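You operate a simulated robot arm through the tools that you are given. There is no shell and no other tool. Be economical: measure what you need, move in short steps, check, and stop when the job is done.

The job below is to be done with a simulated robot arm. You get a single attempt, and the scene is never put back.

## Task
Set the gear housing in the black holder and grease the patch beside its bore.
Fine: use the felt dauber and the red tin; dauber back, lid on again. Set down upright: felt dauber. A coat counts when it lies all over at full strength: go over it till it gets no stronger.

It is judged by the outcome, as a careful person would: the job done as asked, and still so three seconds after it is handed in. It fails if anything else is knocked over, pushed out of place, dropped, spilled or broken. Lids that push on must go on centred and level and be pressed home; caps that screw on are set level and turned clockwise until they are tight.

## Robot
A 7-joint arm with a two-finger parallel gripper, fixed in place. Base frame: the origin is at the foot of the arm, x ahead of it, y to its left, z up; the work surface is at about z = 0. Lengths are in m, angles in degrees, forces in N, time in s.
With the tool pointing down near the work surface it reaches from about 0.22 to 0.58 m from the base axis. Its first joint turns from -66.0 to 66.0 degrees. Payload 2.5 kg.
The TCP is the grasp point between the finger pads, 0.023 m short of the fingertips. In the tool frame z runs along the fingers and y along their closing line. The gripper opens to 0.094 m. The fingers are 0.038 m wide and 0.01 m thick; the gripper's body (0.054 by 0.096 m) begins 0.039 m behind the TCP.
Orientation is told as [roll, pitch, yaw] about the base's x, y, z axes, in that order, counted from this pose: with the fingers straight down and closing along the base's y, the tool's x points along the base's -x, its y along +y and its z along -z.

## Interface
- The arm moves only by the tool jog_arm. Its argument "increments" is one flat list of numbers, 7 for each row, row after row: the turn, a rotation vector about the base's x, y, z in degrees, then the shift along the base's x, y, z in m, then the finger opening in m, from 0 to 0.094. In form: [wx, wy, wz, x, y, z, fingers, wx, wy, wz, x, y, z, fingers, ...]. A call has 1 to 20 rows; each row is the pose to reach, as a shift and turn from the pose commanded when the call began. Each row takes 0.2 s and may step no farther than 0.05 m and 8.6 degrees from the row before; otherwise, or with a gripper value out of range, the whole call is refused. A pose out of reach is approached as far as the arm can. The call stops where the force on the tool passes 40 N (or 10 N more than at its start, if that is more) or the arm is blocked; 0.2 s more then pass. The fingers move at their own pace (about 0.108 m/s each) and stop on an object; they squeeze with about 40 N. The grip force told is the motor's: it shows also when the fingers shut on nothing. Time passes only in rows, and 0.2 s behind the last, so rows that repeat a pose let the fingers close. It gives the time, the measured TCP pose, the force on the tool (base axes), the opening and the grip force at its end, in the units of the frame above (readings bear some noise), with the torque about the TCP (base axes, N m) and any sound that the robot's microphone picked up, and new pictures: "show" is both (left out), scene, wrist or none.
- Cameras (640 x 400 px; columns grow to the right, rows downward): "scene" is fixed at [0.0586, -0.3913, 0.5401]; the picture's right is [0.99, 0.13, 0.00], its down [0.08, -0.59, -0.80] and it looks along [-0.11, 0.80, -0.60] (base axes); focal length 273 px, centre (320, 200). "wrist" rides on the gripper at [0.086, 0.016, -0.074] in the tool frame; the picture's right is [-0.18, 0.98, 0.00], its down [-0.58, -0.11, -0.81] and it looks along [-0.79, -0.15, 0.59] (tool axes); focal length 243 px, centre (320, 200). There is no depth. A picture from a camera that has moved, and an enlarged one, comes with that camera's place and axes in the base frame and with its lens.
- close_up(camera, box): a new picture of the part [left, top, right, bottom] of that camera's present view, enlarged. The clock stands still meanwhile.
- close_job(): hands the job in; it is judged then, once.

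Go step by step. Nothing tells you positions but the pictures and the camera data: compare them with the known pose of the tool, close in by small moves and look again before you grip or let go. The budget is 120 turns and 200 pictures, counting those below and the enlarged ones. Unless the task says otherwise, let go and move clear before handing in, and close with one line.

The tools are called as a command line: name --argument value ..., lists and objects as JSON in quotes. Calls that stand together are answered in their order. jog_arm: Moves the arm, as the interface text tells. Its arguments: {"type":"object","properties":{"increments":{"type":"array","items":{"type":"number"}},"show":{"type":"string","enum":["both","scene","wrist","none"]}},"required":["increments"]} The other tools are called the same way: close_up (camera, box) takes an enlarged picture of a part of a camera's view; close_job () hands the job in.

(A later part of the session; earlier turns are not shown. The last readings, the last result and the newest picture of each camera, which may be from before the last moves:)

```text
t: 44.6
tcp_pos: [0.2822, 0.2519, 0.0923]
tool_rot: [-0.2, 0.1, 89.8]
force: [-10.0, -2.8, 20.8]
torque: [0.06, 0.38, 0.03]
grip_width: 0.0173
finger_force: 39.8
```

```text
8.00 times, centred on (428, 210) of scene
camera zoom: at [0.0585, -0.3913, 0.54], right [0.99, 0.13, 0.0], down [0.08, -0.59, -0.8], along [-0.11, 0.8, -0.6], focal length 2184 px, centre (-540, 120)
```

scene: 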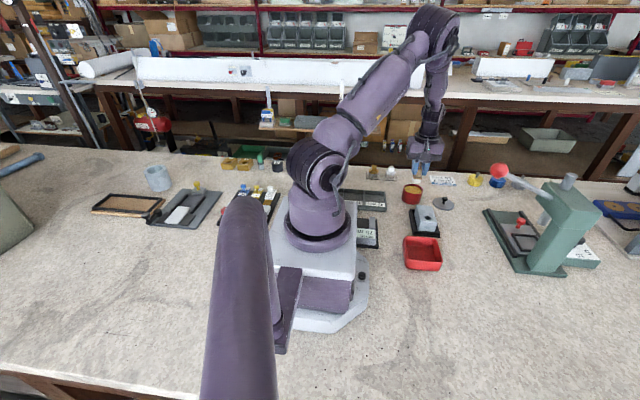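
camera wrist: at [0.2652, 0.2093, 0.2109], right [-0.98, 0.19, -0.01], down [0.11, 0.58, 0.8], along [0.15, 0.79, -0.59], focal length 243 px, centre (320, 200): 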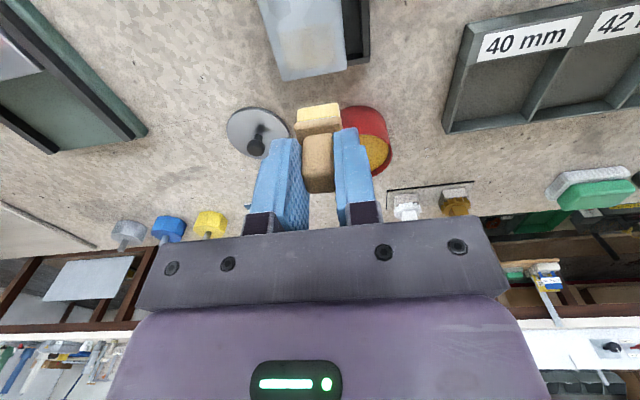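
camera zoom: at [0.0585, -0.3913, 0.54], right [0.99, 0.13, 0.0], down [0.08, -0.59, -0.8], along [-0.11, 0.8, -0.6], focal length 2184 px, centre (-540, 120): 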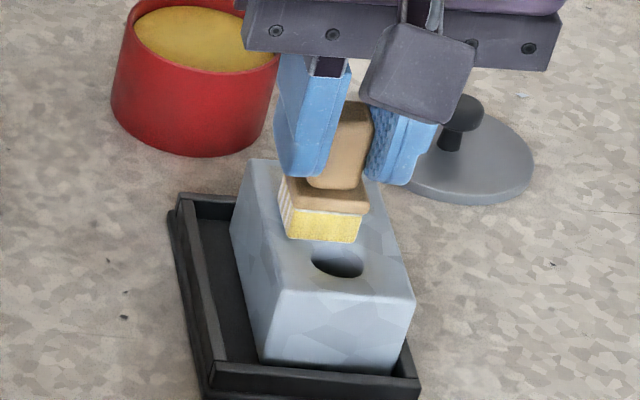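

jog_arm --increments '[0, 0, 0, 0, 0, 0.01, 0.005, 0, 0, 0, 0, 0, 0.03, 0.005, 0, 0, 0, 0, 0.035, 0.04, 0.005, 0, 0, 0, 0, 0.045, 0.04, 0.005]' --show "wrist"

close_up --camera "scene" --box '[405, 185, 450, 235]'

close_up --camera "wrist" --box '[250, 0, 390, 130]'

```text
t: 45.6
tcp_pos: [0.2818, 0.2958, 0.1297]
tool_rot: [-0.3, 0.3, 89.8]
force: [-0.4, -0.2, -1.2]
torque: [-0.02, 0.01, 0.0]
grip_width: 0.0171
finger_force: 39.4
camera wrist: at [0.2659, 0.2105, 0.2054], right [-0.98, 0.19, -0.01], down [0.11, 0.58, 0.8], along [0.15, 0.79, -0.59], focal length 243 px, centre (320, 200)
```

wrist: 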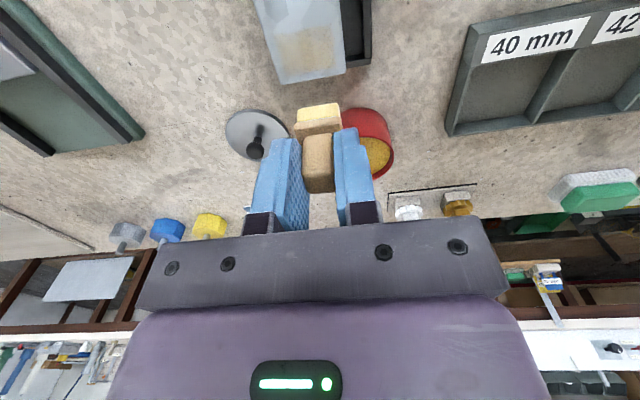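

```text
8.00 times, centred on (428, 210) of scene
camera zoom: at [0.0586, -0.3913, 0.5401], right [0.99, 0.13, 0.0], down [0.08, -0.59, -0.8], along [-0.11, 0.8, -0.6], focal length 2184 px, centre (-540, 120)
```

zoom: 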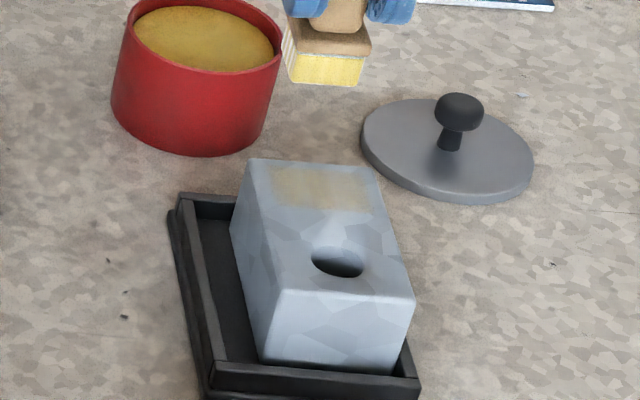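

```text
3.08 times, centred on (320, 65) of wrist
camera zoom: at [0.2659, 0.2105, 0.2054], right [-0.98, 0.19, -0.01], down [0.11, 0.58, 0.8], along [0.15, 0.79, -0.59], focal length 746 px, centre (320, 615)
```

zoom: 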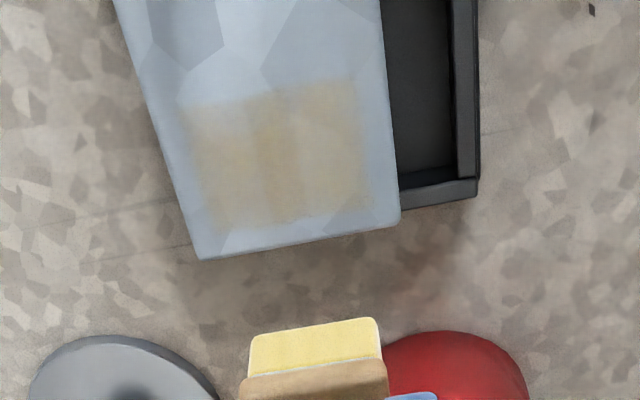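

The patch shows clearly now (about x 0.267–0.302, y 0.263–0.288) but is still faint. Reload the felt once and continue.

jog_arm --increments '[0, 0, 0, -0.012, 0.036, 0.005, 0.005, 0, 0, 0, -0.0225, 0.072, 0.005, 0.005, 0, 0, 0, -0.0225, 0.072, -0.025, 0.005, 0, 0, 0, -0.0225, 0.072, -0.038, 0.005, 0, 0, 0, -0.0225, 0.072, -0.042, 0.005, 0, 0, 0, -0.0225, 0.072, -0.044, 0.005, 0, 0, 0, -0.0225, 0.072, -0.044, 0.005]' --show "none"

```text
t: 47.2
tcp_pos: [0.2606, 0.3682, 0.0876]
tool_rot: [-0.3, 0.2, 89.8]
force: [-0.2, 1.2, -0.5]
torque: [0.0, 0.02, 0.01]
grip_width: 0.0173
finger_force: 40.3
```

jog_arm --increments '[0, 0, 0, 0, 0, -0.002, 0.005, 0, 0, 0, 0, 0, -0.003, 0.005, 0, 0, 0, 0, 0, -0.003, 0.005]' --show "none"

close_up --camera "scene" --box '[385, 160, 445, 220]'

```text
t: 48.0
tcp_pos: [0.2606, 0.3678, 0.086]
tool_rot: [-0.3, 0.2, 89.8]
force: [0.3, 1.0, -0.7]
torque: [0.03, 0.01, 0.0]
grip_width: 0.0168
finger_force: 40.3
```

```text
6.67 times, centred on (415, 190) of scene
camera zoom: at [0.0586, -0.3913, 0.5401], right [0.99, 0.13, 0.0], down [0.08, -0.59, -0.8], along [-0.11, 0.8, -0.6], focal length 1820 px, centre (-313, 267)
```

zoom: 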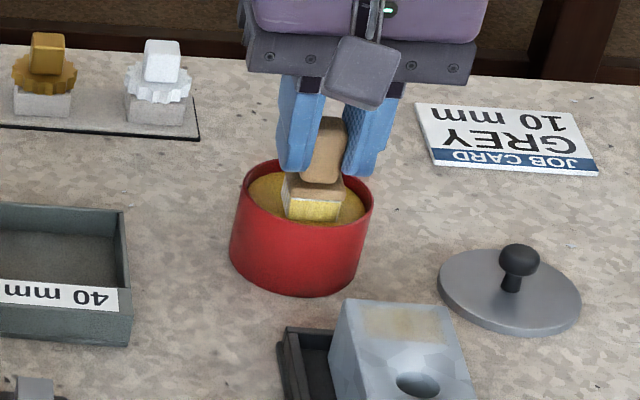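

jog_arm --increments '[0, 0, 0, 0, 0, -0.001, 0.005, 0, 0, 0, 0, 0, -0.002, 0.005, 0, 0, 0, 0, 0, -0.002, 0.005]' --show "none"

```text
t: 48.8
tcp_pos: [0.2615, 0.3683, 0.0848]
tool_rot: [-0.4, 0.2, 89.9]
force: [-5.6, -9.5, 33.1]
torque: [-0.37, 0.34, 0.03]
grip_width: 0.017
finger_force: 40.9
```

jog_arm --increments '[0, 0, 0, 0, 0, 0.03, 0.005, 0, 0, 0, 0.008, -0.03, 0.05, 0.005, 0, 0, 0, 0.017, -0.065, 0.05, 0.005, 0, 0, 0, 0.0254, -0.102, 0.035, 0.005, 0, 0, 0, 0.0254, -0.102, 0.014, 0.005, 0, 0, 0, 0.0254, -0.102, 0.0085, 0.005, 0, 0, 0, 0.0294, -0.102, 0.0085, 0.005, 0, 0, 0, 0.0344, -0.102, 0.0085, 0.005, 0, 0, 0, 0.0294, -0.102, 0.0085, 0.005, 0, 0, 0, 0.0254, -0.102, 0.0085, 0.005, 0, 0, 0, 0.0204, -0.102, 0.0085, 0.005, 0, 0, 0, 0.0164, -0.102, 0.0085, 0.005, 0, 0, 0, 0.0204, -0.099, 0.0085, 0.005, 0, 0, 0, 0.0254, -0.099, 0.0085, 0.005, 0, 0, 0, 0.0304, -0.099, 0.0085, 0.005, 0, 0, 0, 0.0344, -0.099, 0.0085, 0.005, 0, 0, 0, 0.0304, -0.105, 0.0085, 0.005, 0, 0, 0, 0.0254, -0.105, 0.0085, 0.005, 0, 0, 0, 0.0204, -0.105, 0.0085, 0.005, 0, 0, 0, 0.0164, -0.105, 0.0085, 0.005]' --show "none"

close_up --camera "scene" --box '[405, 185, 450, 235]'

```text
t: 51.7
tcp_pos: [0.2801, 0.267, 0.0941]
tool_rot: [0.0, 0.6, 89.9]
force: [-2.4, -1.7, 8.2]
torque: [0.06, 0.05, 0.02]
grip_width: 0.0171
finger_force: 40.2
stopped in row 14: the force on the tool passed its limit at 46 N (the readings are from after the stop); the commanded pose is now the measured one
```

```text
8.00 times, centred on (428, 210) of scene
camera zoom: at [0.0585, -0.3913, 0.5401], right [0.99, 0.13, 0.0], down [0.08, -0.59, -0.8], along [-0.11, 0.8, -0.6], focal length 2184 px, centre (-540, 120)
```

zoom: 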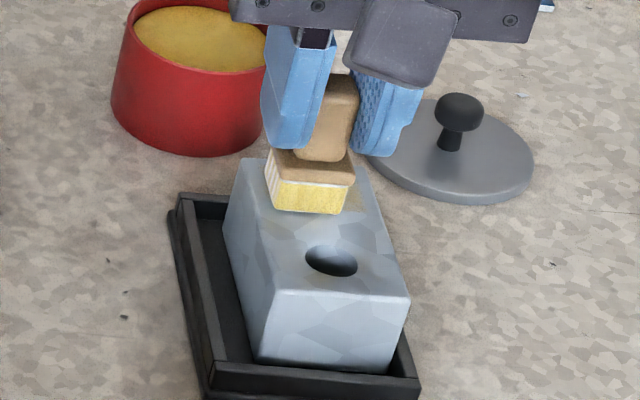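

Too hard; continue at this lighter height (~8 N).

jog_arm --increments '[0, 0, 0, 0.004, 0, 0, 0.005, 0, 0, 0, 0.008, 0, 0, 0.005, 0, 0, 0, 0.012, 0, 0, 0.005, 0, 0, 0, 0.008, -0.003, 0, 0.005, 0, 0, 0, 0.004, -0.003, 0, 0.005, 0, 0, 0, 0, -0.003, 0, 0.005, 0, 0, 0, -0.004, -0.003, 0, 0.005, 0, 0, 0, -0.007, -0.003, 0, 0.005, 0, 0, 0, -0.003, 0.002, 0, 0.005, 0, 0, 0, 0.001, 0.002, 0, 0.005, 0, 0, 0, 0.005, 0.002, 0, 0.005, 0, 0, 0, 0.009, 0.002, 0, 0.005, 0, 0, 0, 0.012, 0.002, 0, 0.005, 0, 0, 0, 0.006, 0, 0, 0.005, 0, 0, 0, 0.001, 0, 0, 0.005, 0, 0, 0, 0.001, 0, 0.015, 0.005, 0, 0, 0, 0.001, 0.03, 0.037, 0.005, 0, 0, 0, 0.001, 0.03, 0.037, 0.005]' --show "wrist"

close_up --camera "scene" --box '[405, 185, 450, 235]'

close_up --camera "wrist" --box '[250, 0, 390, 130]'

```text
t: 53.7
tcp_pos: [0.2752, 0.2652, 0.0924]
tool_rot: [0.3, 1.1, 89.7]
force: [-1.4, -0.9, 6.8]
torque: [0.02, 0.02, 0.03]
grip_width: 0.0171
finger_force: 39.9
stopped in row 9: the force on the tool passed its limit at 44 N (the readings are from after the stop); the commanded pose is now the measured one
camera wrist: at [0.2594, 0.1814, 0.1701], right [-0.98, 0.19, 0.0], down [0.12, 0.6, 0.79], along [0.15, 0.78, -0.61], focal length 243 px, centre (320, 200)
```

wrist: 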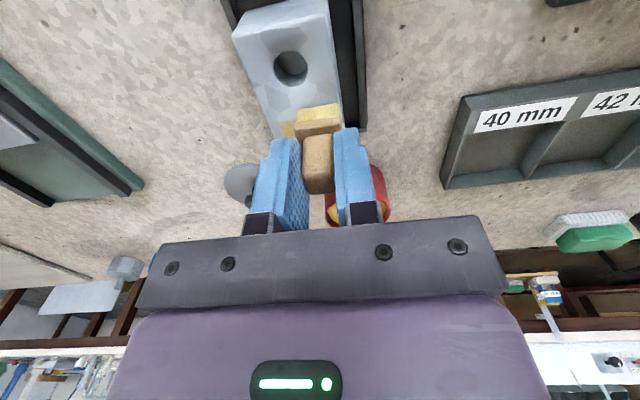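

```text
8.00 times, centred on (428, 210) of scene
camera zoom: at [0.0585, -0.3913, 0.5401], right [0.99, 0.13, 0.0], down [0.08, -0.59, -0.8], along [-0.11, 0.8, -0.6], focal length 2184 px, centre (-540, 120)
```

zoom: 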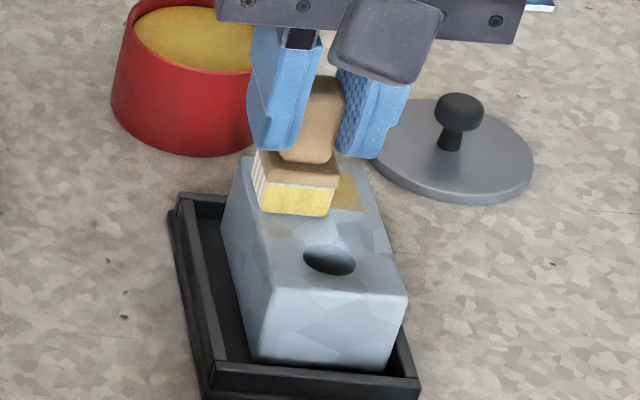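

```text
3.08 times, centred on (320, 65) of wrist
camera zoom: at [0.2594, 0.1814, 0.1701], right [-0.98, 0.19, 0.0], down [0.12, 0.6, 0.79], along [0.15, 0.78, -0.61], focal length 746 px, centre (320, 615)
```

zoom: 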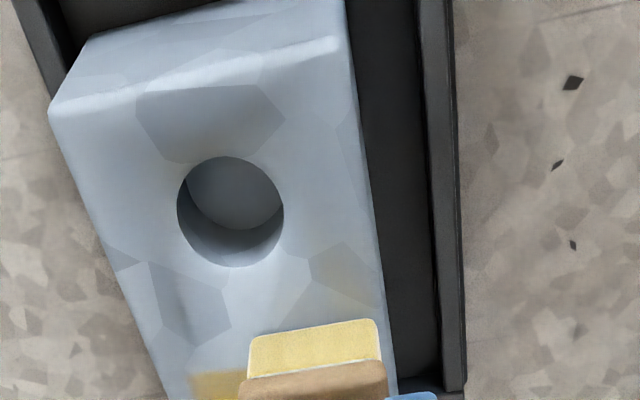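

Now the coat is strong where rubbed. Lift, re-level the tool, and look.

jog_arm --increments '[0, 0, 0, 0, 0, 0.01, 0.005, 1.1, -0.3, 0.3, 0.003, 0, 0.03, 0.005, 1.1, -0.3, 0.3, 0.006, 0.03, 0.038, 0.005, 1.1, -0.3, 0.3, 0.006, 0.03, 0.038, 0.005]' --show "wrist"

close_up --camera "scene" --box '[405, 185, 450, 235]'

close_up --camera "wrist" --box '[250, 0, 390, 130]'

```text
t: 54.7
tcp_pos: [0.2796, 0.2956, 0.1294]
tool_rot: [0.1, 0.1, 90.1]
force: [0.2, 0.9, -0.3]
torque: [0.02, 0.02, -0.01]
grip_width: 0.0172
finger_force: 40.3
camera wrist: at [0.2646, 0.21, 0.2055], right [-0.98, 0.18, 0.0], down [0.11, 0.58, 0.8], along [0.15, 0.79, -0.59], focal length 243 px, centre (320, 200)
```

wrist: 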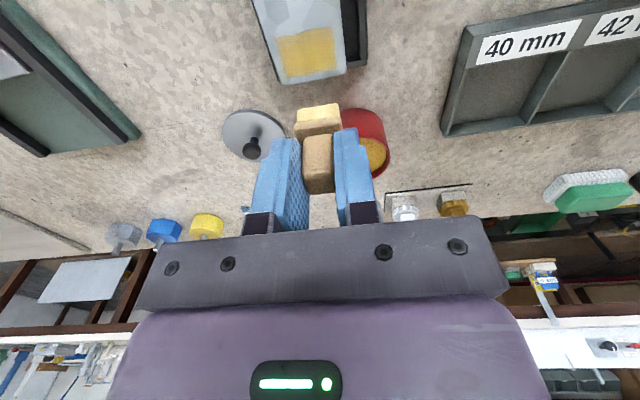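

```text
8.00 times, centred on (428, 210) of scene
camera zoom: at [0.0586, -0.3913, 0.5401], right [0.99, 0.13, 0.0], down [0.08, -0.59, -0.8], along [-0.11, 0.8, -0.6], focal length 2184 px, centre (-540, 120)
```

zoom: 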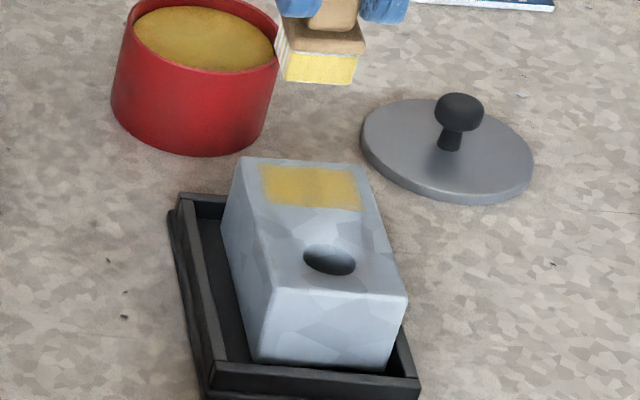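

```text
3.08 times, centred on (320, 65) of wrist
camera zoom: at [0.2646, 0.21, 0.2055], right [-0.98, 0.18, 0.0], down [0.11, 0.58, 0.8], along [0.15, 0.79, -0.59], focal length 746 px, centre (320, 615)
```

zoom: 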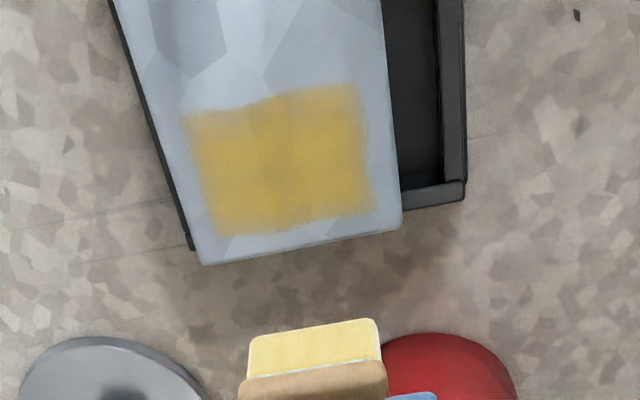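

Good, strong coat. One more reload-free pass lightly to even the edges and test whether it gets stronger.

jog_arm --increments '[0, 0, 0, 0.005, -0.0285, -0.02, 0.005, 0, 0, 0, 0.005, -0.0285, -0.034, 0.005, 0, 0, 0, 0.005, -0.0285, -0.0375, 0.005, 0, 0, 0, 0.005, -0.0285, -0.0375, 0.005]' --show "none"

```text
t: 55.7
tcp_pos: [0.2867, 0.2659, 0.0932]
tool_rot: [0.1, 0.0, 90.1]
force: [-0.3, -0.8, -1.5]
torque: [-0.02, 0.02, -0.01]
grip_width: 0.0172
finger_force: 39.7
```

jog_arm --increments '[0, 0, 0, 0, 0, -0.0012, 0.005, 0, 0, 0, 0, 0, -0.0012, 0.005]' --show "none"

```text
t: 56.3
tcp_pos: [0.2851, 0.2674, 0.0924]
tool_rot: [0.0, 0.1, 90.1]
force: [-4.3, -4.9, 18.0]
torque: [-0.1, 0.2, 0.01]
grip_width: 0.0172
finger_force: 40.1
```

jog_arm --increments '[0, 0, 0, 0.003, 0, 0.0004, 0.005, 0, 0, 0, 0.006, 0, 0.0004, 0.005, 0, 0, 0, 0.009, 0, 0.0004, 0.005, 0, 0, 0, 0.009, 0.003, 0.0004, 0.005, 0, 0, 0, 0.005, 0.003, 0.0004, 0.005, 0, 0, 0, 0.001, 0.003, 0.0004, 0.005, 0, 0, 0, -0.003, 0.003, 0.0004, 0.005, 0, 0, 0, -0.007, 0.003, 0.0004, 0.005, 0, 0, 0, -0.01, 0.001, 0.0004, 0.005, 0, 0, 0, -0.01, -0.003, 0.0004, 0.005, 0, 0, 0, -0.006, -0.003, 0.0004, 0.005, 0, 0, 0, -0.002, -0.003, 0.0004, 0.005, 0, 0, 0, 0.002, -0.003, 0.0004, 0.005, 0, 0, 0, 0.006, -0.003, 0.0004, 0.005, 0, 0, 0, 0.009, -0.003, 0.0004, 0.005, 0, 0, 0, 0.004, 0, 0.0004, 0.005, 0, 0, 0, 0, 0, 0.0004, 0.005]' --show "none"

```text
t: 59.9
tcp_pos: [0.2878, 0.2676, 0.0917]
tool_rot: [-0.4, 0.0, 90.0]
force: [12.7, -3.2, 23.3]
torque: [-0.21, -0.44, 0.07]
grip_width: 0.0174
finger_force: 39.6
```

jog_arm --increments '[0, 0, 0, 0, 0, 0.01, 0.005, 0, 0, 0, 0, 0, 0.03, 0.005, 0, 0, 0, -0.004, 0.03, 0.038, 0.005, 0, 0, 0, -0.004, 0.03, 0.038, 0.005]' --show "wrist"

close_up --camera "scene" --box '[405, 185, 450, 235]'

close_up --camera "wrist" --box '[250, 0, 390, 130]'

```text
t: 60.9
tcp_pos: [0.2798, 0.2983, 0.1314]
tool_rot: [0.1, 0.1, 90.2]
force: [0.4, 0.7, 0.2]
torque: [-0.02, -0.01, 0.01]
grip_width: 0.0174
finger_force: 39.9
camera wrist: at [0.264, 0.2131, 0.207], right [-0.98, 0.18, 0.0], down [0.11, 0.58, 0.8], along [0.15, 0.79, -0.59], focal length 243 px, centre (320, 200)
```

wrist: 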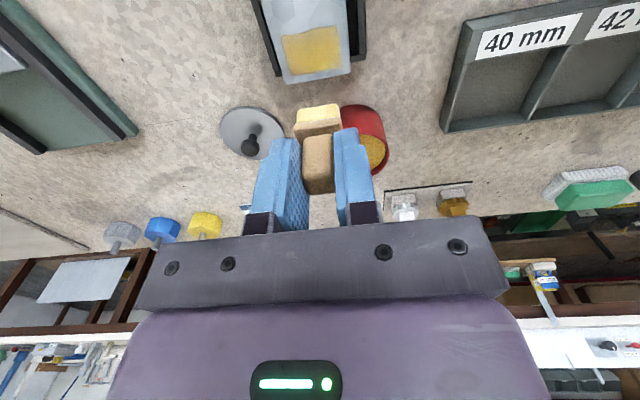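

```text
8.00 times, centred on (428, 210) of scene
camera zoom: at [0.0586, -0.3913, 0.5401], right [0.99, 0.13, 0.0], down [0.08, -0.59, -0.8], along [-0.11, 0.8, -0.6], focal length 2184 px, centre (-540, 120)
```

zoom: 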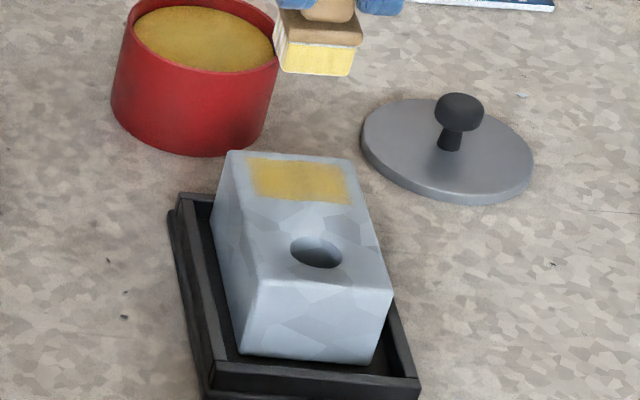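

```text
3.08 times, centred on (320, 65) of wrist
camera zoom: at [0.264, 0.2131, 0.207], right [-0.98, 0.18, 0.0], down [0.11, 0.58, 0.8], along [0.15, 0.79, -0.59], focal length 746 px, centre (320, 615)
```

zoom: 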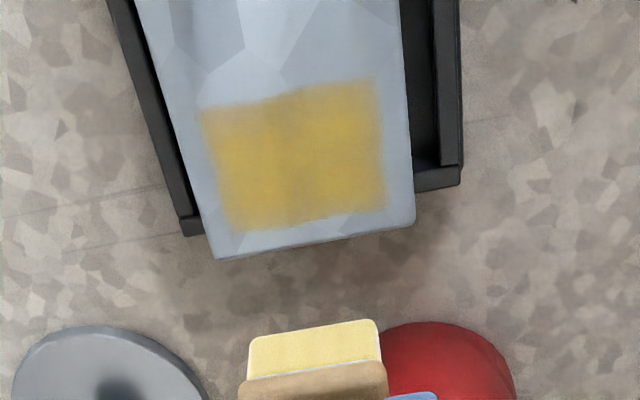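

Coat is near uniform, slightly paler at the left edge. Reload and do another pass to reach full strength.

jog_arm --increments '[0, 0, 0, -0.01, 0.035, 0.003, 0.005, 0, 0, 0, -0.02, 0.07, 0.003, 0.005, 0, 0, 0, -0.02, 0.07, -0.025, 0.005, 0, 0, 0, -0.02, 0.07, -0.04, 0.005, 0, 0, 0, -0.02, 0.07, -0.044, 0.005, 0, 0, 0, -0.02, 0.07, -0.0455, 0.005, 0, 0, 0, -0.02, 0.07, -0.0455, 0.005]' --show "none"

```text
t: 62.5
tcp_pos: [0.2615, 0.3669, 0.0857]
tool_rot: [0.1, 0.0, 90.1]
force: [0.6, 0.1, 0.1]
torque: [-0.02, -0.03, -0.01]
grip_width: 0.0172
finger_force: 40.0
```

jog_arm --increments '[0, 0, 0, 0, 0, -0.001, 0.005, 0, 0, 0, 0, 0, -0.0017, 0.005, 0, 0, 0, 0, 0, -0.0017, 0.005]' --show "none"

```text
t: 63.3
tcp_pos: [0.2617, 0.3669, 0.084]
tool_rot: [0.1, 0.0, 90.1]
force: [-2.8, -3.5, 10.6]
torque: [-0.07, 0.09, 0.0]
grip_width: 0.0171
finger_force: 39.8
```

jog_arm --increments '[0, 0, 0, 0, 0, 0.03, 0.005, 0, 0, 0, 0.007, -0.03, 0.05, 0.005, 0, 0, 0, 0.014, -0.065, 0.045, 0.005, 0, 0, 0, 0.0195, -0.0965, 0.03, 0.005, 0, 0, 0, 0.0195, -0.0965, 0.013, 0.005, 0, 0, 0, 0.0195, -0.0965, 0.0085, 0.005, 0, 0, 0, 0.0195, -0.0965, 0.008, 0.005]' --show "none"

```text
t: 64.9
tcp_pos: [0.2813, 0.2716, 0.0922]
tool_rot: [0.0, 0.1, 90.1]
force: [-3.5, -6.0, 20.4]
torque: [-0.1, 0.18, 0.01]
grip_width: 0.017
finger_force: 39.9
```

jog_arm --increments '[0, 0, 0, -0.003, 0, 0.0006, 0.005, 0, 0, 0, -0.006, 0, 0.0006, 0.005, 0, 0, 0, -0.009, 0, 0.0006, 0.005, 0, 0, 0, -0.005, -0.003, 0.0006, 0.005, 0, 0, 0, -0.001, -0.003, 0.0006, 0.005, 0, 0, 0, 0.003, -0.003, 0.0006, 0.005, 0, 0, 0, 0.007, -0.003, 0.0006, 0.005, 0, 0, 0, 0.011, -0.003, 0.0006, 0.005, 0, 0, 0, 0.011, 0.001, 0.0006, 0.005, 0, 0, 0, 0.007, 0.001, 0.0006, 0.005, 0, 0, 0, 0.011, 0.001, 0.0006, 0.005, 0, 0, 0, 0.006, 0.001, 0.0006, 0.005, 0, 0, 0, 0.001, 0.001, 0.0006, 0.005, 0, 0, 0, -0.004, 0.001, 0.0006, 0.005, 0, 0, 0, -0.009, 0.001, 0.0006, 0.005, 0, 0, 0, -0.005, 0.001, 0.0006, 0.005, 0, 0, 0, 0, 0, 0.0006, 0.005]' --show "none"

```text
t: 66.1
tcp_pos: [0.2771, 0.2691, 0.0923]
tool_rot: [0.4, 0.0, 90.4]
force: [-2.0, -1.6, 7.3]
torque: [-0.03, 0.01, -0.02]
grip_width: 0.0173
finger_force: 40.0
stopped in row 6: the force on the tool passed its limit at 45 N (the readings are from after the stop); the commanded pose is now the measured one
```

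jog_arm --increments '[0, 0, 0, 0.003, 0, 0.0003, 0.005, 0, 0, 0, 0.006, 0, 0.0003, 0.005, 0, 0, 0, 0.009, 0, 0.0003, 0.005, 0, 0, 0, 0.012, 0, 0.0003, 0.005, 0, 0, 0, 0.014, 0.002, 0.0003, 0.005, 0, 0, 0, 0.012, 0.004, 0.0003, 0.005, 0, 0, 0, 0.009, 0.004, 0.0003, 0.005, 0, 0, 0, 0.006, 0.004, 0.0003, 0.005, 0, 0, 0, 0.003, 0.004, 0.0003, 0.005, 0, 0, 0, 0, 0.003, 0.0003, 0.005, 0, 0, 0, -0.003, 0.002, 0.0003, 0.005, 0, 0, 0, -0.005, 0, 0.0003, 0.005, 0, 0, 0, -0.002, 0, 0.0003, 0.005, 0, 0, 0, 0.001, 0, 0.0003, 0.005, 0, 0, 0, 0.004, 0, 0.0003, 0.005]' --show "none"

```text
t: 69.3
tcp_pos: [0.2813, 0.2714, 0.0914]
tool_rot: [0.4, 0.2, 90.4]
force: [0.0, 0.1, -0.4]
torque: [0.0, 0.0, -0.01]
grip_width: 0.0169
finger_force: 39.3
```

jog_arm --increments '[0, 0, 0, 0, 0, 0.015, 0.005, 0, 0, 0, 0, 0.01, 0.03, 0.005, 0, -0.4, -0.4, 0, 0.028, 0.038, 0.005, 0, -0.4, -0.4, 0, 0.028, 0.038, 0.005]' --show "wrist"

close_up --camera "scene" --box '[405, 185, 450, 235]'

close_up --camera "wrist" --box '[250, 0, 390, 130]'

```text
t: 70.3
tcp_pos: [0.2813, 0.2978, 0.1312]
tool_rot: [0.1, 0.2, 90.0]
force: [0.1, -0.1, -0.3]
torque: [0.02, 0.02, -0.03]
grip_width: 0.0171
finger_force: 40.0
camera wrist: at [0.2648, 0.2129, 0.2064], right [-0.98, 0.18, 0.0], down [0.11, 0.58, 0.8], along [0.15, 0.79, -0.59], focal length 243 px, centre (320, 200)
```

wrist: 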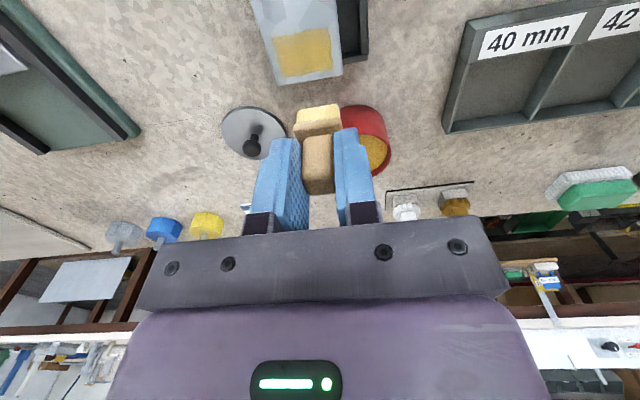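

```text
8.00 times, centred on (428, 210) of scene
camera zoom: at [0.0586, -0.3913, 0.5401], right [0.99, 0.13, 0.0], down [0.08, -0.59, -0.8], along [-0.11, 0.8, -0.6], focal length 2184 px, centre (-540, 120)
```

zoom: 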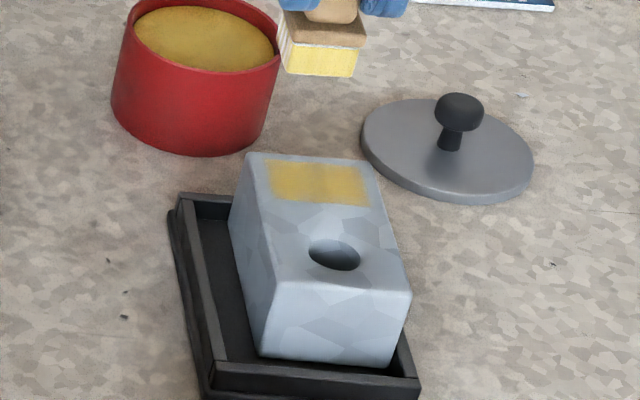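

```text
3.08 times, centred on (320, 65) of wrist
camera zoom: at [0.2648, 0.2129, 0.2064], right [-0.98, 0.18, 0.0], down [0.11, 0.58, 0.8], along [0.15, 0.79, -0.59], focal length 746 px, centre (320, 615)
```

zoom: 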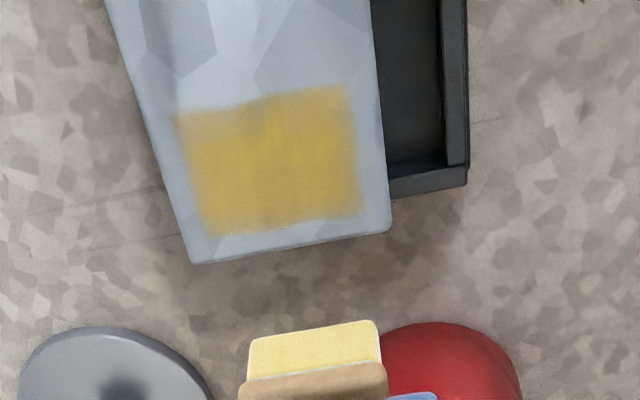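

close_up --camera "wrist" --box '[260, 15, 340, 85]'

```text
5.71 times, centred on (300, 50) of wrist
camera zoom: at [0.2648, 0.2129, 0.2064], right [-0.98, 0.18, 0.0], down [0.11, 0.58, 0.8], along [0.15, 0.79, -0.59], focal length 1386 px, centre (434, 1057)
```

zoom: 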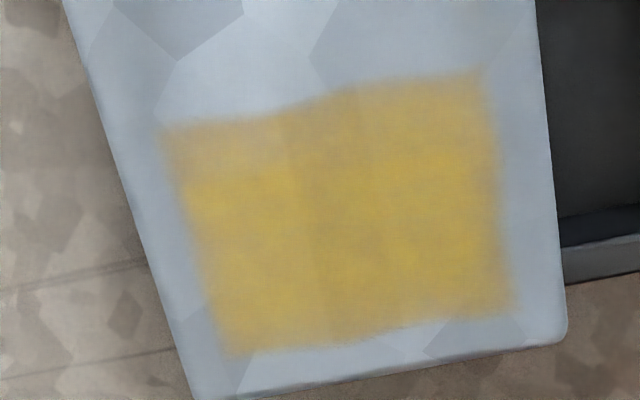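

The near-left strip and far edge are paler. I'll drag only toward +x (housing already against that wall), covering nearer and farther rows.

jog_arm --increments '[0, 0, 0, -0.007, -0.02, -0.015, 0.005, 0, 0, 0, -0.007, -0.034, -0.03, 0.005, 0, 0, 0, -0.007, -0.034, -0.037, 0.005, 0, 0, 0, -0.007, -0.034, -0.0392, 0.005, 0, 0, 0, -0.007, -0.034, -0.0392, 0.005]' --show "none"

```text
t: 71.5
tcp_pos: [0.2746, 0.2648, 0.0923]
tool_rot: [-0.1, 0.2, 89.9]
force: [-10.4, -10.1, 33.9]
torque: [-0.42, 0.28, -0.02]
grip_width: 0.0171
finger_force: 39.6
```

jog_arm --increments '[0, 0, 0, 0.003, 0, 0.0012, 0.005, 0, 0, 0, 0.006, 0, 0.0012, 0.005, 0, 0, 0, 0.009, 0, 0.0012, 0.005, 0, 0, 0, 0.012, 0, 0.0012, 0.005, 0, 0, 0, 0.015, 0, 0.0012, 0.005, 0, 0, 0, 0.018, 0, 0.0012, 0.005, 0, 0, 0, 0.021, 0, 0.0012, 0.005, 0, 0, 0, 0.025, 0, 0.0012, 0.005]' --show "none"

```text
t: 73.3
tcp_pos: [0.2991, 0.2651, 0.0912]
tool_rot: [0.0, 0.0, 89.9]
force: [-9.2, -0.2, 24.1]
torque: [0.01, 0.43, 0.0]
grip_width: 0.0173
finger_force: 40.6
```

jog_arm --increments '[0, 0, 0, 0, 0, 0.008, 0.005, 0, 0, 0, -0.025, 0.009, 0.008, 0.005, 0, 0, 0, -0.025, 0.009, 0.003, 0.005, 0, 0, 0, -0.025, 0.009, 0.0003, 0.005, 0, 0, 0, -0.021, 0.009, 0.0003, 0.005, 0, 0, 0, -0.017, 0.009, 0.0003, 0.005, 0, 0, 0, -0.013, 0.009, 0.0003, 0.005, 0, 0, 0, -0.009, 0.009, 0.0003, 0.005, 0, 0, 0, -0.005, 0.009, 0.0003, 0.005, 0, 0, 0, -0.001, 0.009, 0.0003, 0.005, 0, 0, 0, 0.001, 0.009, 0.0003, 0.005, 0, 0, 0, 0.001, 0.009, 0.01, 0.005, 0, 0, 0, -0.018, 0.02, 0.03, 0.005, 0, 0, 0, -0.018, 0.033, 0.039, 0.005, 0, 0, 0, -0.018, 0.033, 0.039, 0.005]' --show "wrist"

close_up --camera "wrist" --box '[260, 15, 340, 85]'

close_up --camera "scene" --box '[405, 185, 450, 235]'

```text
t: 76.5
tcp_pos: [0.2817, 0.2963, 0.133]
tool_rot: [0.0, 0.2, 90.0]
force: [-0.3, 0.9, -1.1]
torque: [0.03, -0.03, -0.01]
grip_width: 0.017
finger_force: 39.9
camera wrist: at [0.2663, 0.2112, 0.2093], right [-0.98, 0.19, 0.0], down [0.11, 0.58, 0.8], along [0.15, 0.79, -0.59], focal length 243 px, centre (320, 200)
```

wrist: 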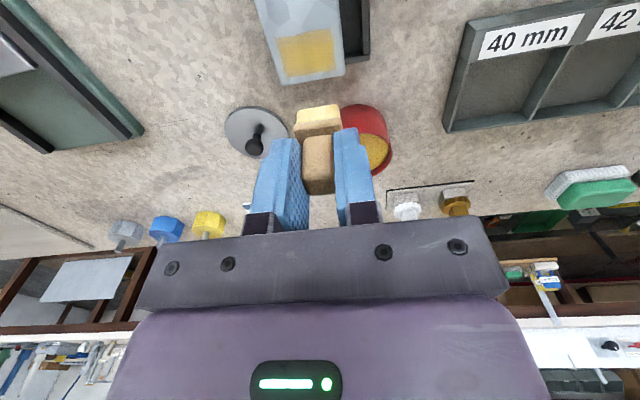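

```text
5.71 times, centred on (300, 50) of wrist
camera zoom: at [0.2663, 0.2112, 0.2093], right [-0.98, 0.19, 0.0], down [0.11, 0.58, 0.8], along [0.15, 0.79, -0.59], focal length 1386 px, centre (434, 1057)
```

zoom: 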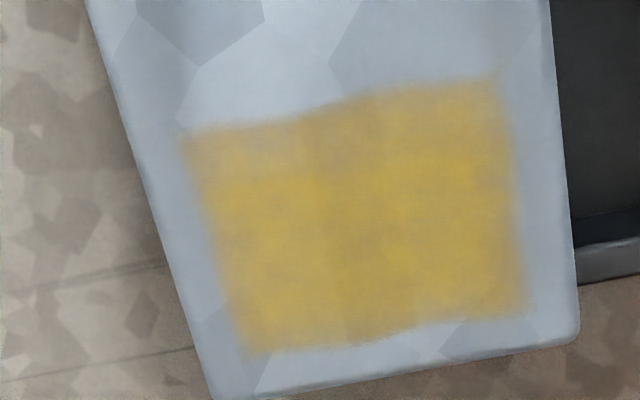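

```text
8.00 times, centred on (428, 210) of scene
camera zoom: at [0.0586, -0.3913, 0.5401], right [0.99, 0.13, 0.0], down [0.08, -0.59, -0.8], along [-0.11, 0.8, -0.6], focal length 2184 px, centre (-540, 120)
```

zoom: 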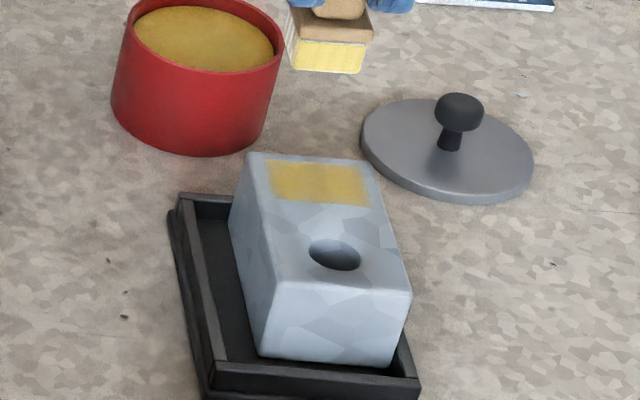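

Better. One more reload, then drags on a nearer row and again over all rows.

jog_arm --increments '[0, 0, 0, -0.01, 0.035, 0.003, 0.005, 0, 0, 0, -0.021, 0.071, 0.003, 0.005, 0, 0, 0, -0.021, 0.071, -0.025, 0.005, 0, 0, 0, -0.021, 0.071, -0.04, 0.005, 0, 0, 0, -0.021, 0.071, -0.044, 0.005, 0, 0, 0, -0.021, 0.071, -0.0467, 0.005, 0, 0, 0, -0.021, 0.071, -0.0467, 0.005]' --show "none"

```text
t: 78.1
tcp_pos: [0.2609, 0.3694, 0.0841]
tool_rot: [0.1, 0.1, 90.1]
force: [-0.5, -0.8, -1.7]
torque: [-0.02, 0.0, -0.01]
grip_width: 0.0172
finger_force: 40.2
```

jog_arm --increments '[0, 0, 0, 0, 0, -0.0008, 0.005, 0, 0, 0, 0, 0, -0.0016, 0.005, 0, 0, 0, 0, 0, -0.0016, 0.005]' --show "none"

```text
t: 78.9
tcp_pos: [0.2607, 0.3692, 0.0828]
tool_rot: [0.0, 0.2, 90.0]
force: [-3.7, -6.4, 16.7]
torque: [-0.2, 0.16, 0.02]
grip_width: 0.017
finger_force: 39.1
```

jog_arm --increments '[0, 0, 0, 0, 0, 0.03, 0.005, 0, 0, 0, 0.005, -0.035, 0.05, 0.005, 0, 0, 0, 0.01, -0.075, 0.045, 0.005, 0, 0, 0, 0.0143, -0.112, 0.03, 0.005, 0, 0, 0, 0.0143, -0.112, 0.013, 0.005, 0, 0, 0, 0.0143, -0.112, 0.0088, 0.005, 0, 0, 0, 0.018, -0.112, 0.0088, 0.005, 0, 0, 0, 0.022, -0.112, 0.0088, 0.005, 0, 0, 0, 0.026, -0.112, 0.0088, 0.005, 0, 0, 0, 0.03, -0.112, 0.0088, 0.005, 0, 0, 0, 0.034, -0.112, 0.0088, 0.005, 0, 0, 0, 0.038, -0.112, 0.0088, 0.005, 0, 0, 0, 0.0405, -0.112, 0.0088, 0.005, 0, 0, 0, 0.0405, -0.112, 0.018, 0.005, 0, 0, 0, 0.0143, -0.105, 0.018, 0.005, 0, 0, 0, 0.0143, -0.105, 0.0088, 0.005, 0, 0, 0, 0.02, -0.105, 0.0088, 0.005, 0, 0, 0, 0.026, -0.105, 0.0088, 0.005, 0, 0, 0, 0.032, -0.105, 0.0088, 0.005, 0, 0, 0, 0.038, -0.105, 0.0088, 0.005]' --show "none"

```text
t: 83.1
tcp_pos: [0.2979, 0.2622, 0.0917]
tool_rot: [0.0, 0.1, 90.0]
force: [-3.4, -0.4, 5.9]
torque: [0.04, 0.19, 0.07]
grip_width: 0.0171
finger_force: 40.2
```

jog_arm --increments '[0, 0, 0, 0, 0, 0.009, 0.005, 0, 0, 0, -0.024, 0.009, 0.009, 0.005, 0, 0, 0, -0.024, 0.009, -0.0003, 0.005, 0, 0, 0, -0.019, 0.009, -0.0003, 0.005, 0, 0, 0, -0.014, 0.009, -0.0003, 0.005, 0, 0, 0, -0.009, 0.009, -0.0003, 0.005, 0, 0, 0, -0.004, 0.009, -0.0003, 0.005, 0, 0, 0, 0.002, 0.009, -0.0003, 0.005, 0, 0, 0, 0.002, 0.009, 0.009, 0.005, 0, 0, 0, -0.024, 0.002, 0.009, 0.005, 0, 0, 0, -0.024, 0.002, -0.0003, 0.005, 0, 0, 0, -0.019, 0.002, -0.0003, 0.005, 0, 0, 0, -0.014, 0.002, -0.0003, 0.005, 0, 0, 0, -0.009, 0.002, -0.0003, 0.005, 0, 0, 0, -0.004, 0.002, -0.0003, 0.005, 0, 0, 0, 0.002, 0.002, -0.0003, 0.005, 0, 0, 0, 0.002, 0.002, 0.01, 0.005, 0, 0, 0, -0.016, 0.02, 0.03, 0.005, 0, 0, 0, -0.016, 0.035, 0.038, 0.005, 0, 0, 0, -0.016, 0.035, 0.038, 0.005]' --show "wrist"

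close_up --camera "wrist" --box '[260, 15, 340, 85]'

close_up --camera "scene" --box '[405, 185, 450, 235]'

```text
t: 87.3
tcp_pos: [0.2815, 0.2982, 0.1287]
tool_rot: [0.0, 0.2, 90.0]
force: [0.3, -0.3, -0.9]
torque: [-0.04, -0.02, -0.04]
grip_width: 0.0171
finger_force: 39.7
camera wrist: at [0.2657, 0.2129, 0.2047], right [-0.98, 0.18, 0.0], down [0.11, 0.58, 0.8], along [0.15, 0.79, -0.59], focal length 243 px, centre (320, 200)
```

wrist: 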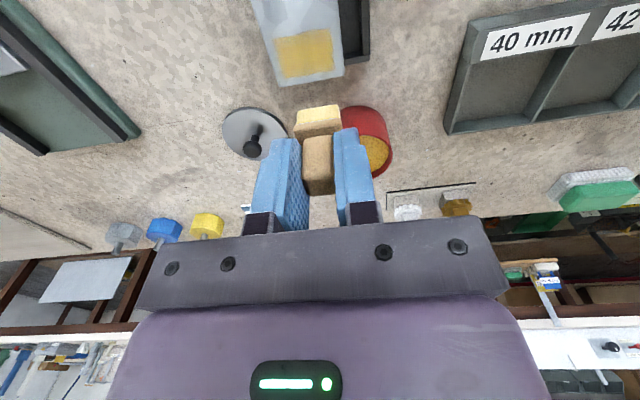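

```text
5.71 times, centred on (300, 50) of wrist
camera zoom: at [0.2657, 0.2129, 0.2047], right [-0.98, 0.18, 0.0], down [0.11, 0.58, 0.8], along [0.15, 0.79, -0.59], focal length 1386 px, centre (434, 1057)
```

zoom: 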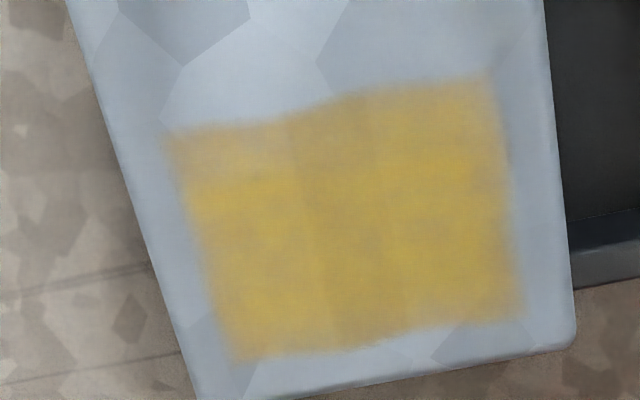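

```text
8.00 times, centred on (428, 210) of scene
camera zoom: at [0.0586, -0.3913, 0.5401], right [0.99, 0.13, 0.0], down [0.08, -0.59, -0.8], along [-0.11, 0.8, -0.6], focal length 2184 px, centre (-540, 120)
```

zoom: 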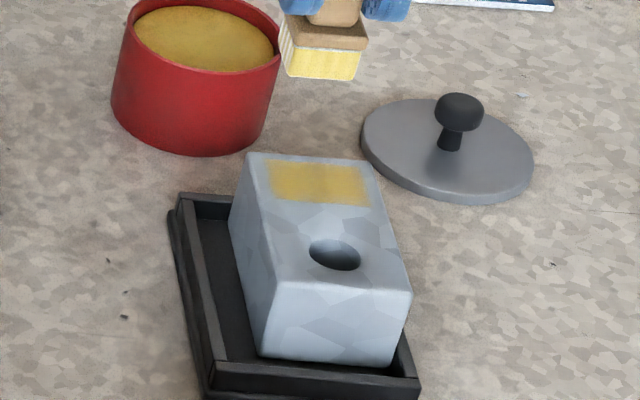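

The near-left corner and left edge get the fewest passes; rub specifically there.

jog_arm --increments '[0, 0, 0, 0.011, -0.02, -0.02, 0.005, 0, 0, 0, 0.011, -0.039, -0.033, 0.005, 0, 0, 0, 0.011, -0.039, -0.039, 0.005, 0, 0, 0, 0.015, -0.039, -0.039, 0.005, 0, 0, 0, 0.019, -0.039, -0.039, 0.005, 0, 0, 0, 0.022, -0.039, -0.039, 0.005, 0, 0, 0, 0.019, -0.039, -0.039, 0.005, 0, 0, 0, 0.015, -0.039, -0.039, 0.005, 0, 0, 0, 0.011, -0.037, -0.039, 0.005, 0, 0, 0, 0.015, -0.037, -0.039, 0.005, 0, 0, 0, 0.019, -0.037, -0.039, 0.005, 0, 0, 0, 0.022, -0.034, -0.039, 0.005, 0, 0, 0, 0.018, -0.034, -0.039, 0.005, 0, 0, 0, 0.014, -0.034, -0.039, 0.005, 0, 0, 0, 0.018, -0.031, -0.039, 0.005, 0, 0, 0, 0.022, -0.031, -0.039, 0.005, 0, 0, 0, 0.018, -0.026, -0.039, 0.005, 0, 0, 0, 0.014, -0.026, -0.039, 0.005, 0, 0, 0, 0.018, -0.026, -0.039, 0.005, 0, 0, 0, 0.022, -0.026, -0.039, 0.005]' --show "none"

jog_arm --increments '[0, 0, 0, 0, 0, 0.01, 0.005, 0, 0, 0, -0.01, 0.015, 0.03, 0.005, 0, 0, 0, -0.021, 0.026, 0.039, 0.005, 0, 0, 0, -0.021, 0.026, 0.039, 0.005]' --show "wrist"

close_up --camera "wrist" --box '[260, 15, 340, 85]'

close_up --camera "scene" --box '[405, 185, 450, 235]'

```text
t: 89.6
tcp_pos: [0.2973, 0.2617, 0.0915]
tool_rot: [0.2, 0.6, 90.0]
force: [-1.2, -1.9, 6.4]
torque: [0.0, 0.01, 0.05]
grip_width: 0.0173
finger_force: 39.7
stopped in row 11: the force on the tool passed its limit at 43 N (the readings are from after the stop); the commanded pose is now the measured one
```

```text
t: 90.6
tcp_pos: [0.2747, 0.286, 0.1302]
tool_rot: [0.2, 0.5, 90.0]
force: [1.0, 0.0, -0.2]
torque: [-0.01, 0.01, 0.0]
grip_width: 0.0171
finger_force: 40.0
camera wrist: at [0.2591, 0.2014, 0.2068], right [-0.98, 0.19, 0.0], down [0.11, 0.59, 0.8], along [0.15, 0.79, -0.6], focal length 243 px, centre (320, 200)
```

wrist: 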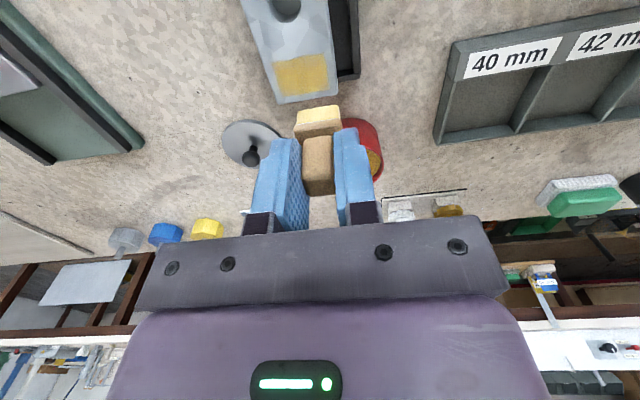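

```text
5.71 times, centred on (300, 50) of wrist
camera zoom: at [0.2591, 0.2014, 0.2068], right [-0.98, 0.19, 0.0], down [0.11, 0.59, 0.8], along [0.15, 0.79, -0.6], focal length 1386 px, centre (434, 1057)
```

zoom: 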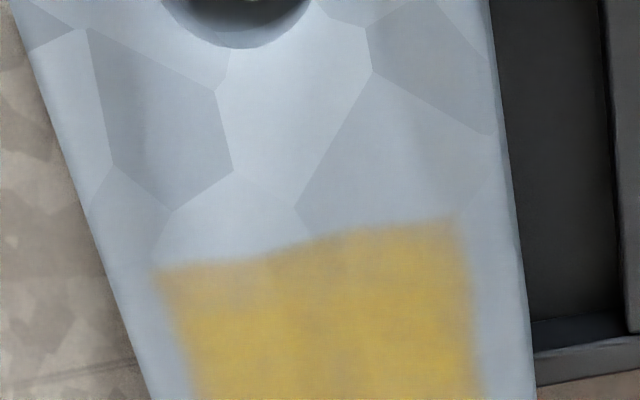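

```text
8.00 times, centred on (428, 210) of scene
camera zoom: at [0.0586, -0.3913, 0.5401], right [0.99, 0.13, 0.0], down [0.08, -0.59, -0.8], along [-0.11, 0.8, -0.6], focal length 2184 px, centre (-540, 120)
```

zoom: 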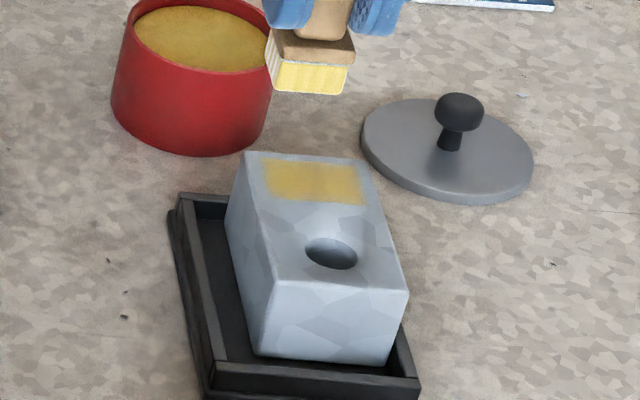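

close_up --camera "wrist" --box '[260, 45, 345, 105]'

close_up --camera "scene" --box '[415, 198, 438, 222]'

```text
6.67 times, centred on (302, 75) of wrist
camera zoom: at [0.2591, 0.2014, 0.2068], right [-0.98, 0.19, 0.0], down [0.11, 0.59, 0.8], along [0.15, 0.79, -0.6], focal length 1618 px, centre (437, 1033)
```

zoom: 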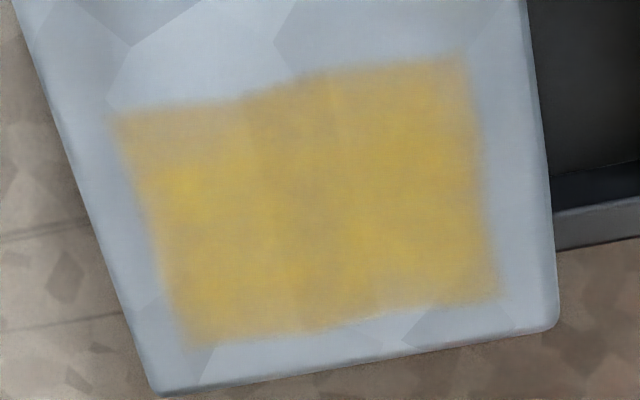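

```text
16.00 times, centred on (426, 210) of scene
camera zoom: at [0.0586, -0.3913, 0.5401], right [0.99, 0.13, 0.0], down [0.08, -0.59, -0.8], along [-0.11, 0.8, -0.6], focal length 4368 px, centre (-1384, 40)
```

zoom: 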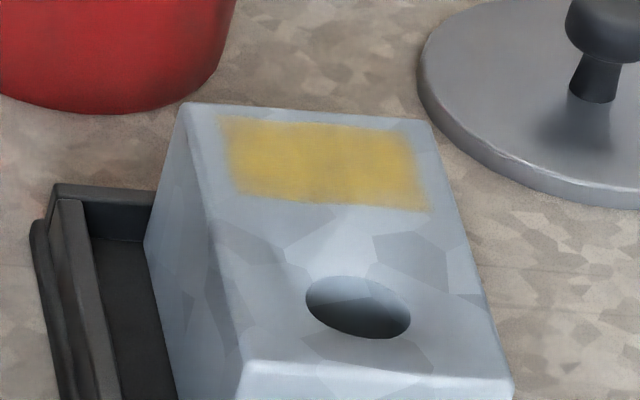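

Nearly uniform; one last reload and full pass covering all margins so that it can get no stronger.

jog_arm --increments '[0.5, -0.2, 0, -0.007, 0.04, 0.003, 0.005, 0.5, -0.2, 0, -0.014, 0.083, 0.003, 0.005, 0.5, -0.2, 0, -0.014, 0.083, -0.025, 0.005, 0.5, -0.2, 0, -0.014, 0.083, -0.04, 0.005, 0.5, -0.2, 0, -0.014, 0.083, -0.045, 0.005, 0.5, -0.2, 0, -0.014, 0.083, -0.0472, 0.005, 0.5, -0.2, 0, -0.014, 0.083, -0.0472, 0.005]' --show "none"

```text
t: 92.2
tcp_pos: [0.26, 0.3707, 0.0837]
tool_rot: [0.1, 0.0, 89.9]
force: [-0.4, -0.3, -0.7]
torque: [-0.01, 0.01, -0.03]
grip_width: 0.0175
finger_force: 40.2
```

jog_arm --increments '[0, 0, 0, 0, 0, -0.0008, 0.005, 0, 0, 0, 0, 0, -0.0016, 0.005, 0, 0, 0, 0, 0, -0.0016, 0.005]' --show "none"

```text
t: 93.0
tcp_pos: [0.2599, 0.3702, 0.0827]
tool_rot: [0.0, 0.0, 89.9]
force: [-8.5, -12.1, 29.3]
torque: [-0.39, 0.37, 0.04]
grip_width: 0.017
finger_force: 40.3
```

jog_arm --increments '[0, 0, 0, 0, 0, 0.03, 0.005, 0, 0, 0, 0.005, -0.035, 0.05, 0.005, 0, 0, 0, 0.01, -0.075, 0.045, 0.005, 0, 0, 0, 0.012, -0.113, 0.03, 0.005, 0, 0, 0, 0.012, -0.113, 0.013, 0.005, 0, 0, 0, 0.012, -0.113, 0.0093, 0.005, 0, 0, 0, 0.016, -0.113, 0.0093, 0.005, 0, 0, 0, 0.021, -0.113, 0.0093, 0.005, 0, 0, 0, 0.026, -0.113, 0.0093, 0.005, 0, 0, 0, 0.031, -0.113, 0.0093, 0.005, 0, 0, 0, 0.036, -0.113, 0.0093, 0.005, 0, 0, 0, 0.042, -0.113, 0.0093, 0.005, 0, 0, 0, 0.042, -0.113, 0.018, 0.005, 0, 0, 0, 0.012, -0.106, 0.018, 0.005, 0, 0, 0, 0.012, -0.106, 0.0093, 0.005, 0, 0, 0, 0.018, -0.106, 0.0093, 0.005, 0, 0, 0, 0.024, -0.106, 0.0093, 0.005, 0, 0, 0, 0.03, -0.106, 0.0093, 0.005, 0, 0, 0, 0.036, -0.106, 0.0093, 0.005, 0, 0, 0, 0.042, -0.106, 0.0093, 0.005]' --show "none"

```text
t: 94.5
tcp_pos: [0.2749, 0.2575, 0.0909]
tool_rot: [0.1, 0.2, 90.1]
force: [-3.0, -2.1, 5.7]
torque: [-0.02, 0.02, 0.02]
grip_width: 0.0174
finger_force: 40.2
stopped in row 7: the force on the tool passed its limit at 46 N (the readings are from after the stop); the commanded pose is now the measured one
```

jog_arm --increments '[0, 0, 0, 0.003, 0, 0, 0.005, 0, 0, 0, 0.007, 0, 0, 0.005, 0, 0, 0, 0.011, 0, 0, 0.005, 0, 0, 0, 0.015, 0, 0, 0.005, 0, 0, 0, 0.019, 0, 0, 0.005, 0, 0, 0, 0.023, 0, 0, 0.005, 0, 0, 0, 0.027, 0, 0, 0.005, 0, 0, 0, 0.027, 0, 0.009, 0.005, 0, 0, 0, -0.003, 0.007, 0.009, 0.005, 0, 0, 0, -0.003, 0.007, 0.0005, 0.005, 0, 0, 0, 0.001, 0.007, 0.0003, 0.005, 0, 0, 0, 0.006, 0.007, 0.0003, 0.005, 0, 0, 0, 0.011, 0.007, 0.0003, 0.005, 0, 0, 0, 0.016, 0.007, 0.0003, 0.005, 0, 0, 0, 0.021, 0.007, 0.0003, 0.005, 0, 0, 0, 0.027, 0.007, 0.0003, 0.005]' --show "none"

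```text
t: 98.0
tcp_pos: [0.3014, 0.2661, 0.0913]
tool_rot: [0.1, 0.1, 89.9]
force: [-3.2, 0.2, 8.2]
torque: [0.09, 0.2, 0.02]
grip_width: 0.0171
finger_force: 40.0
```

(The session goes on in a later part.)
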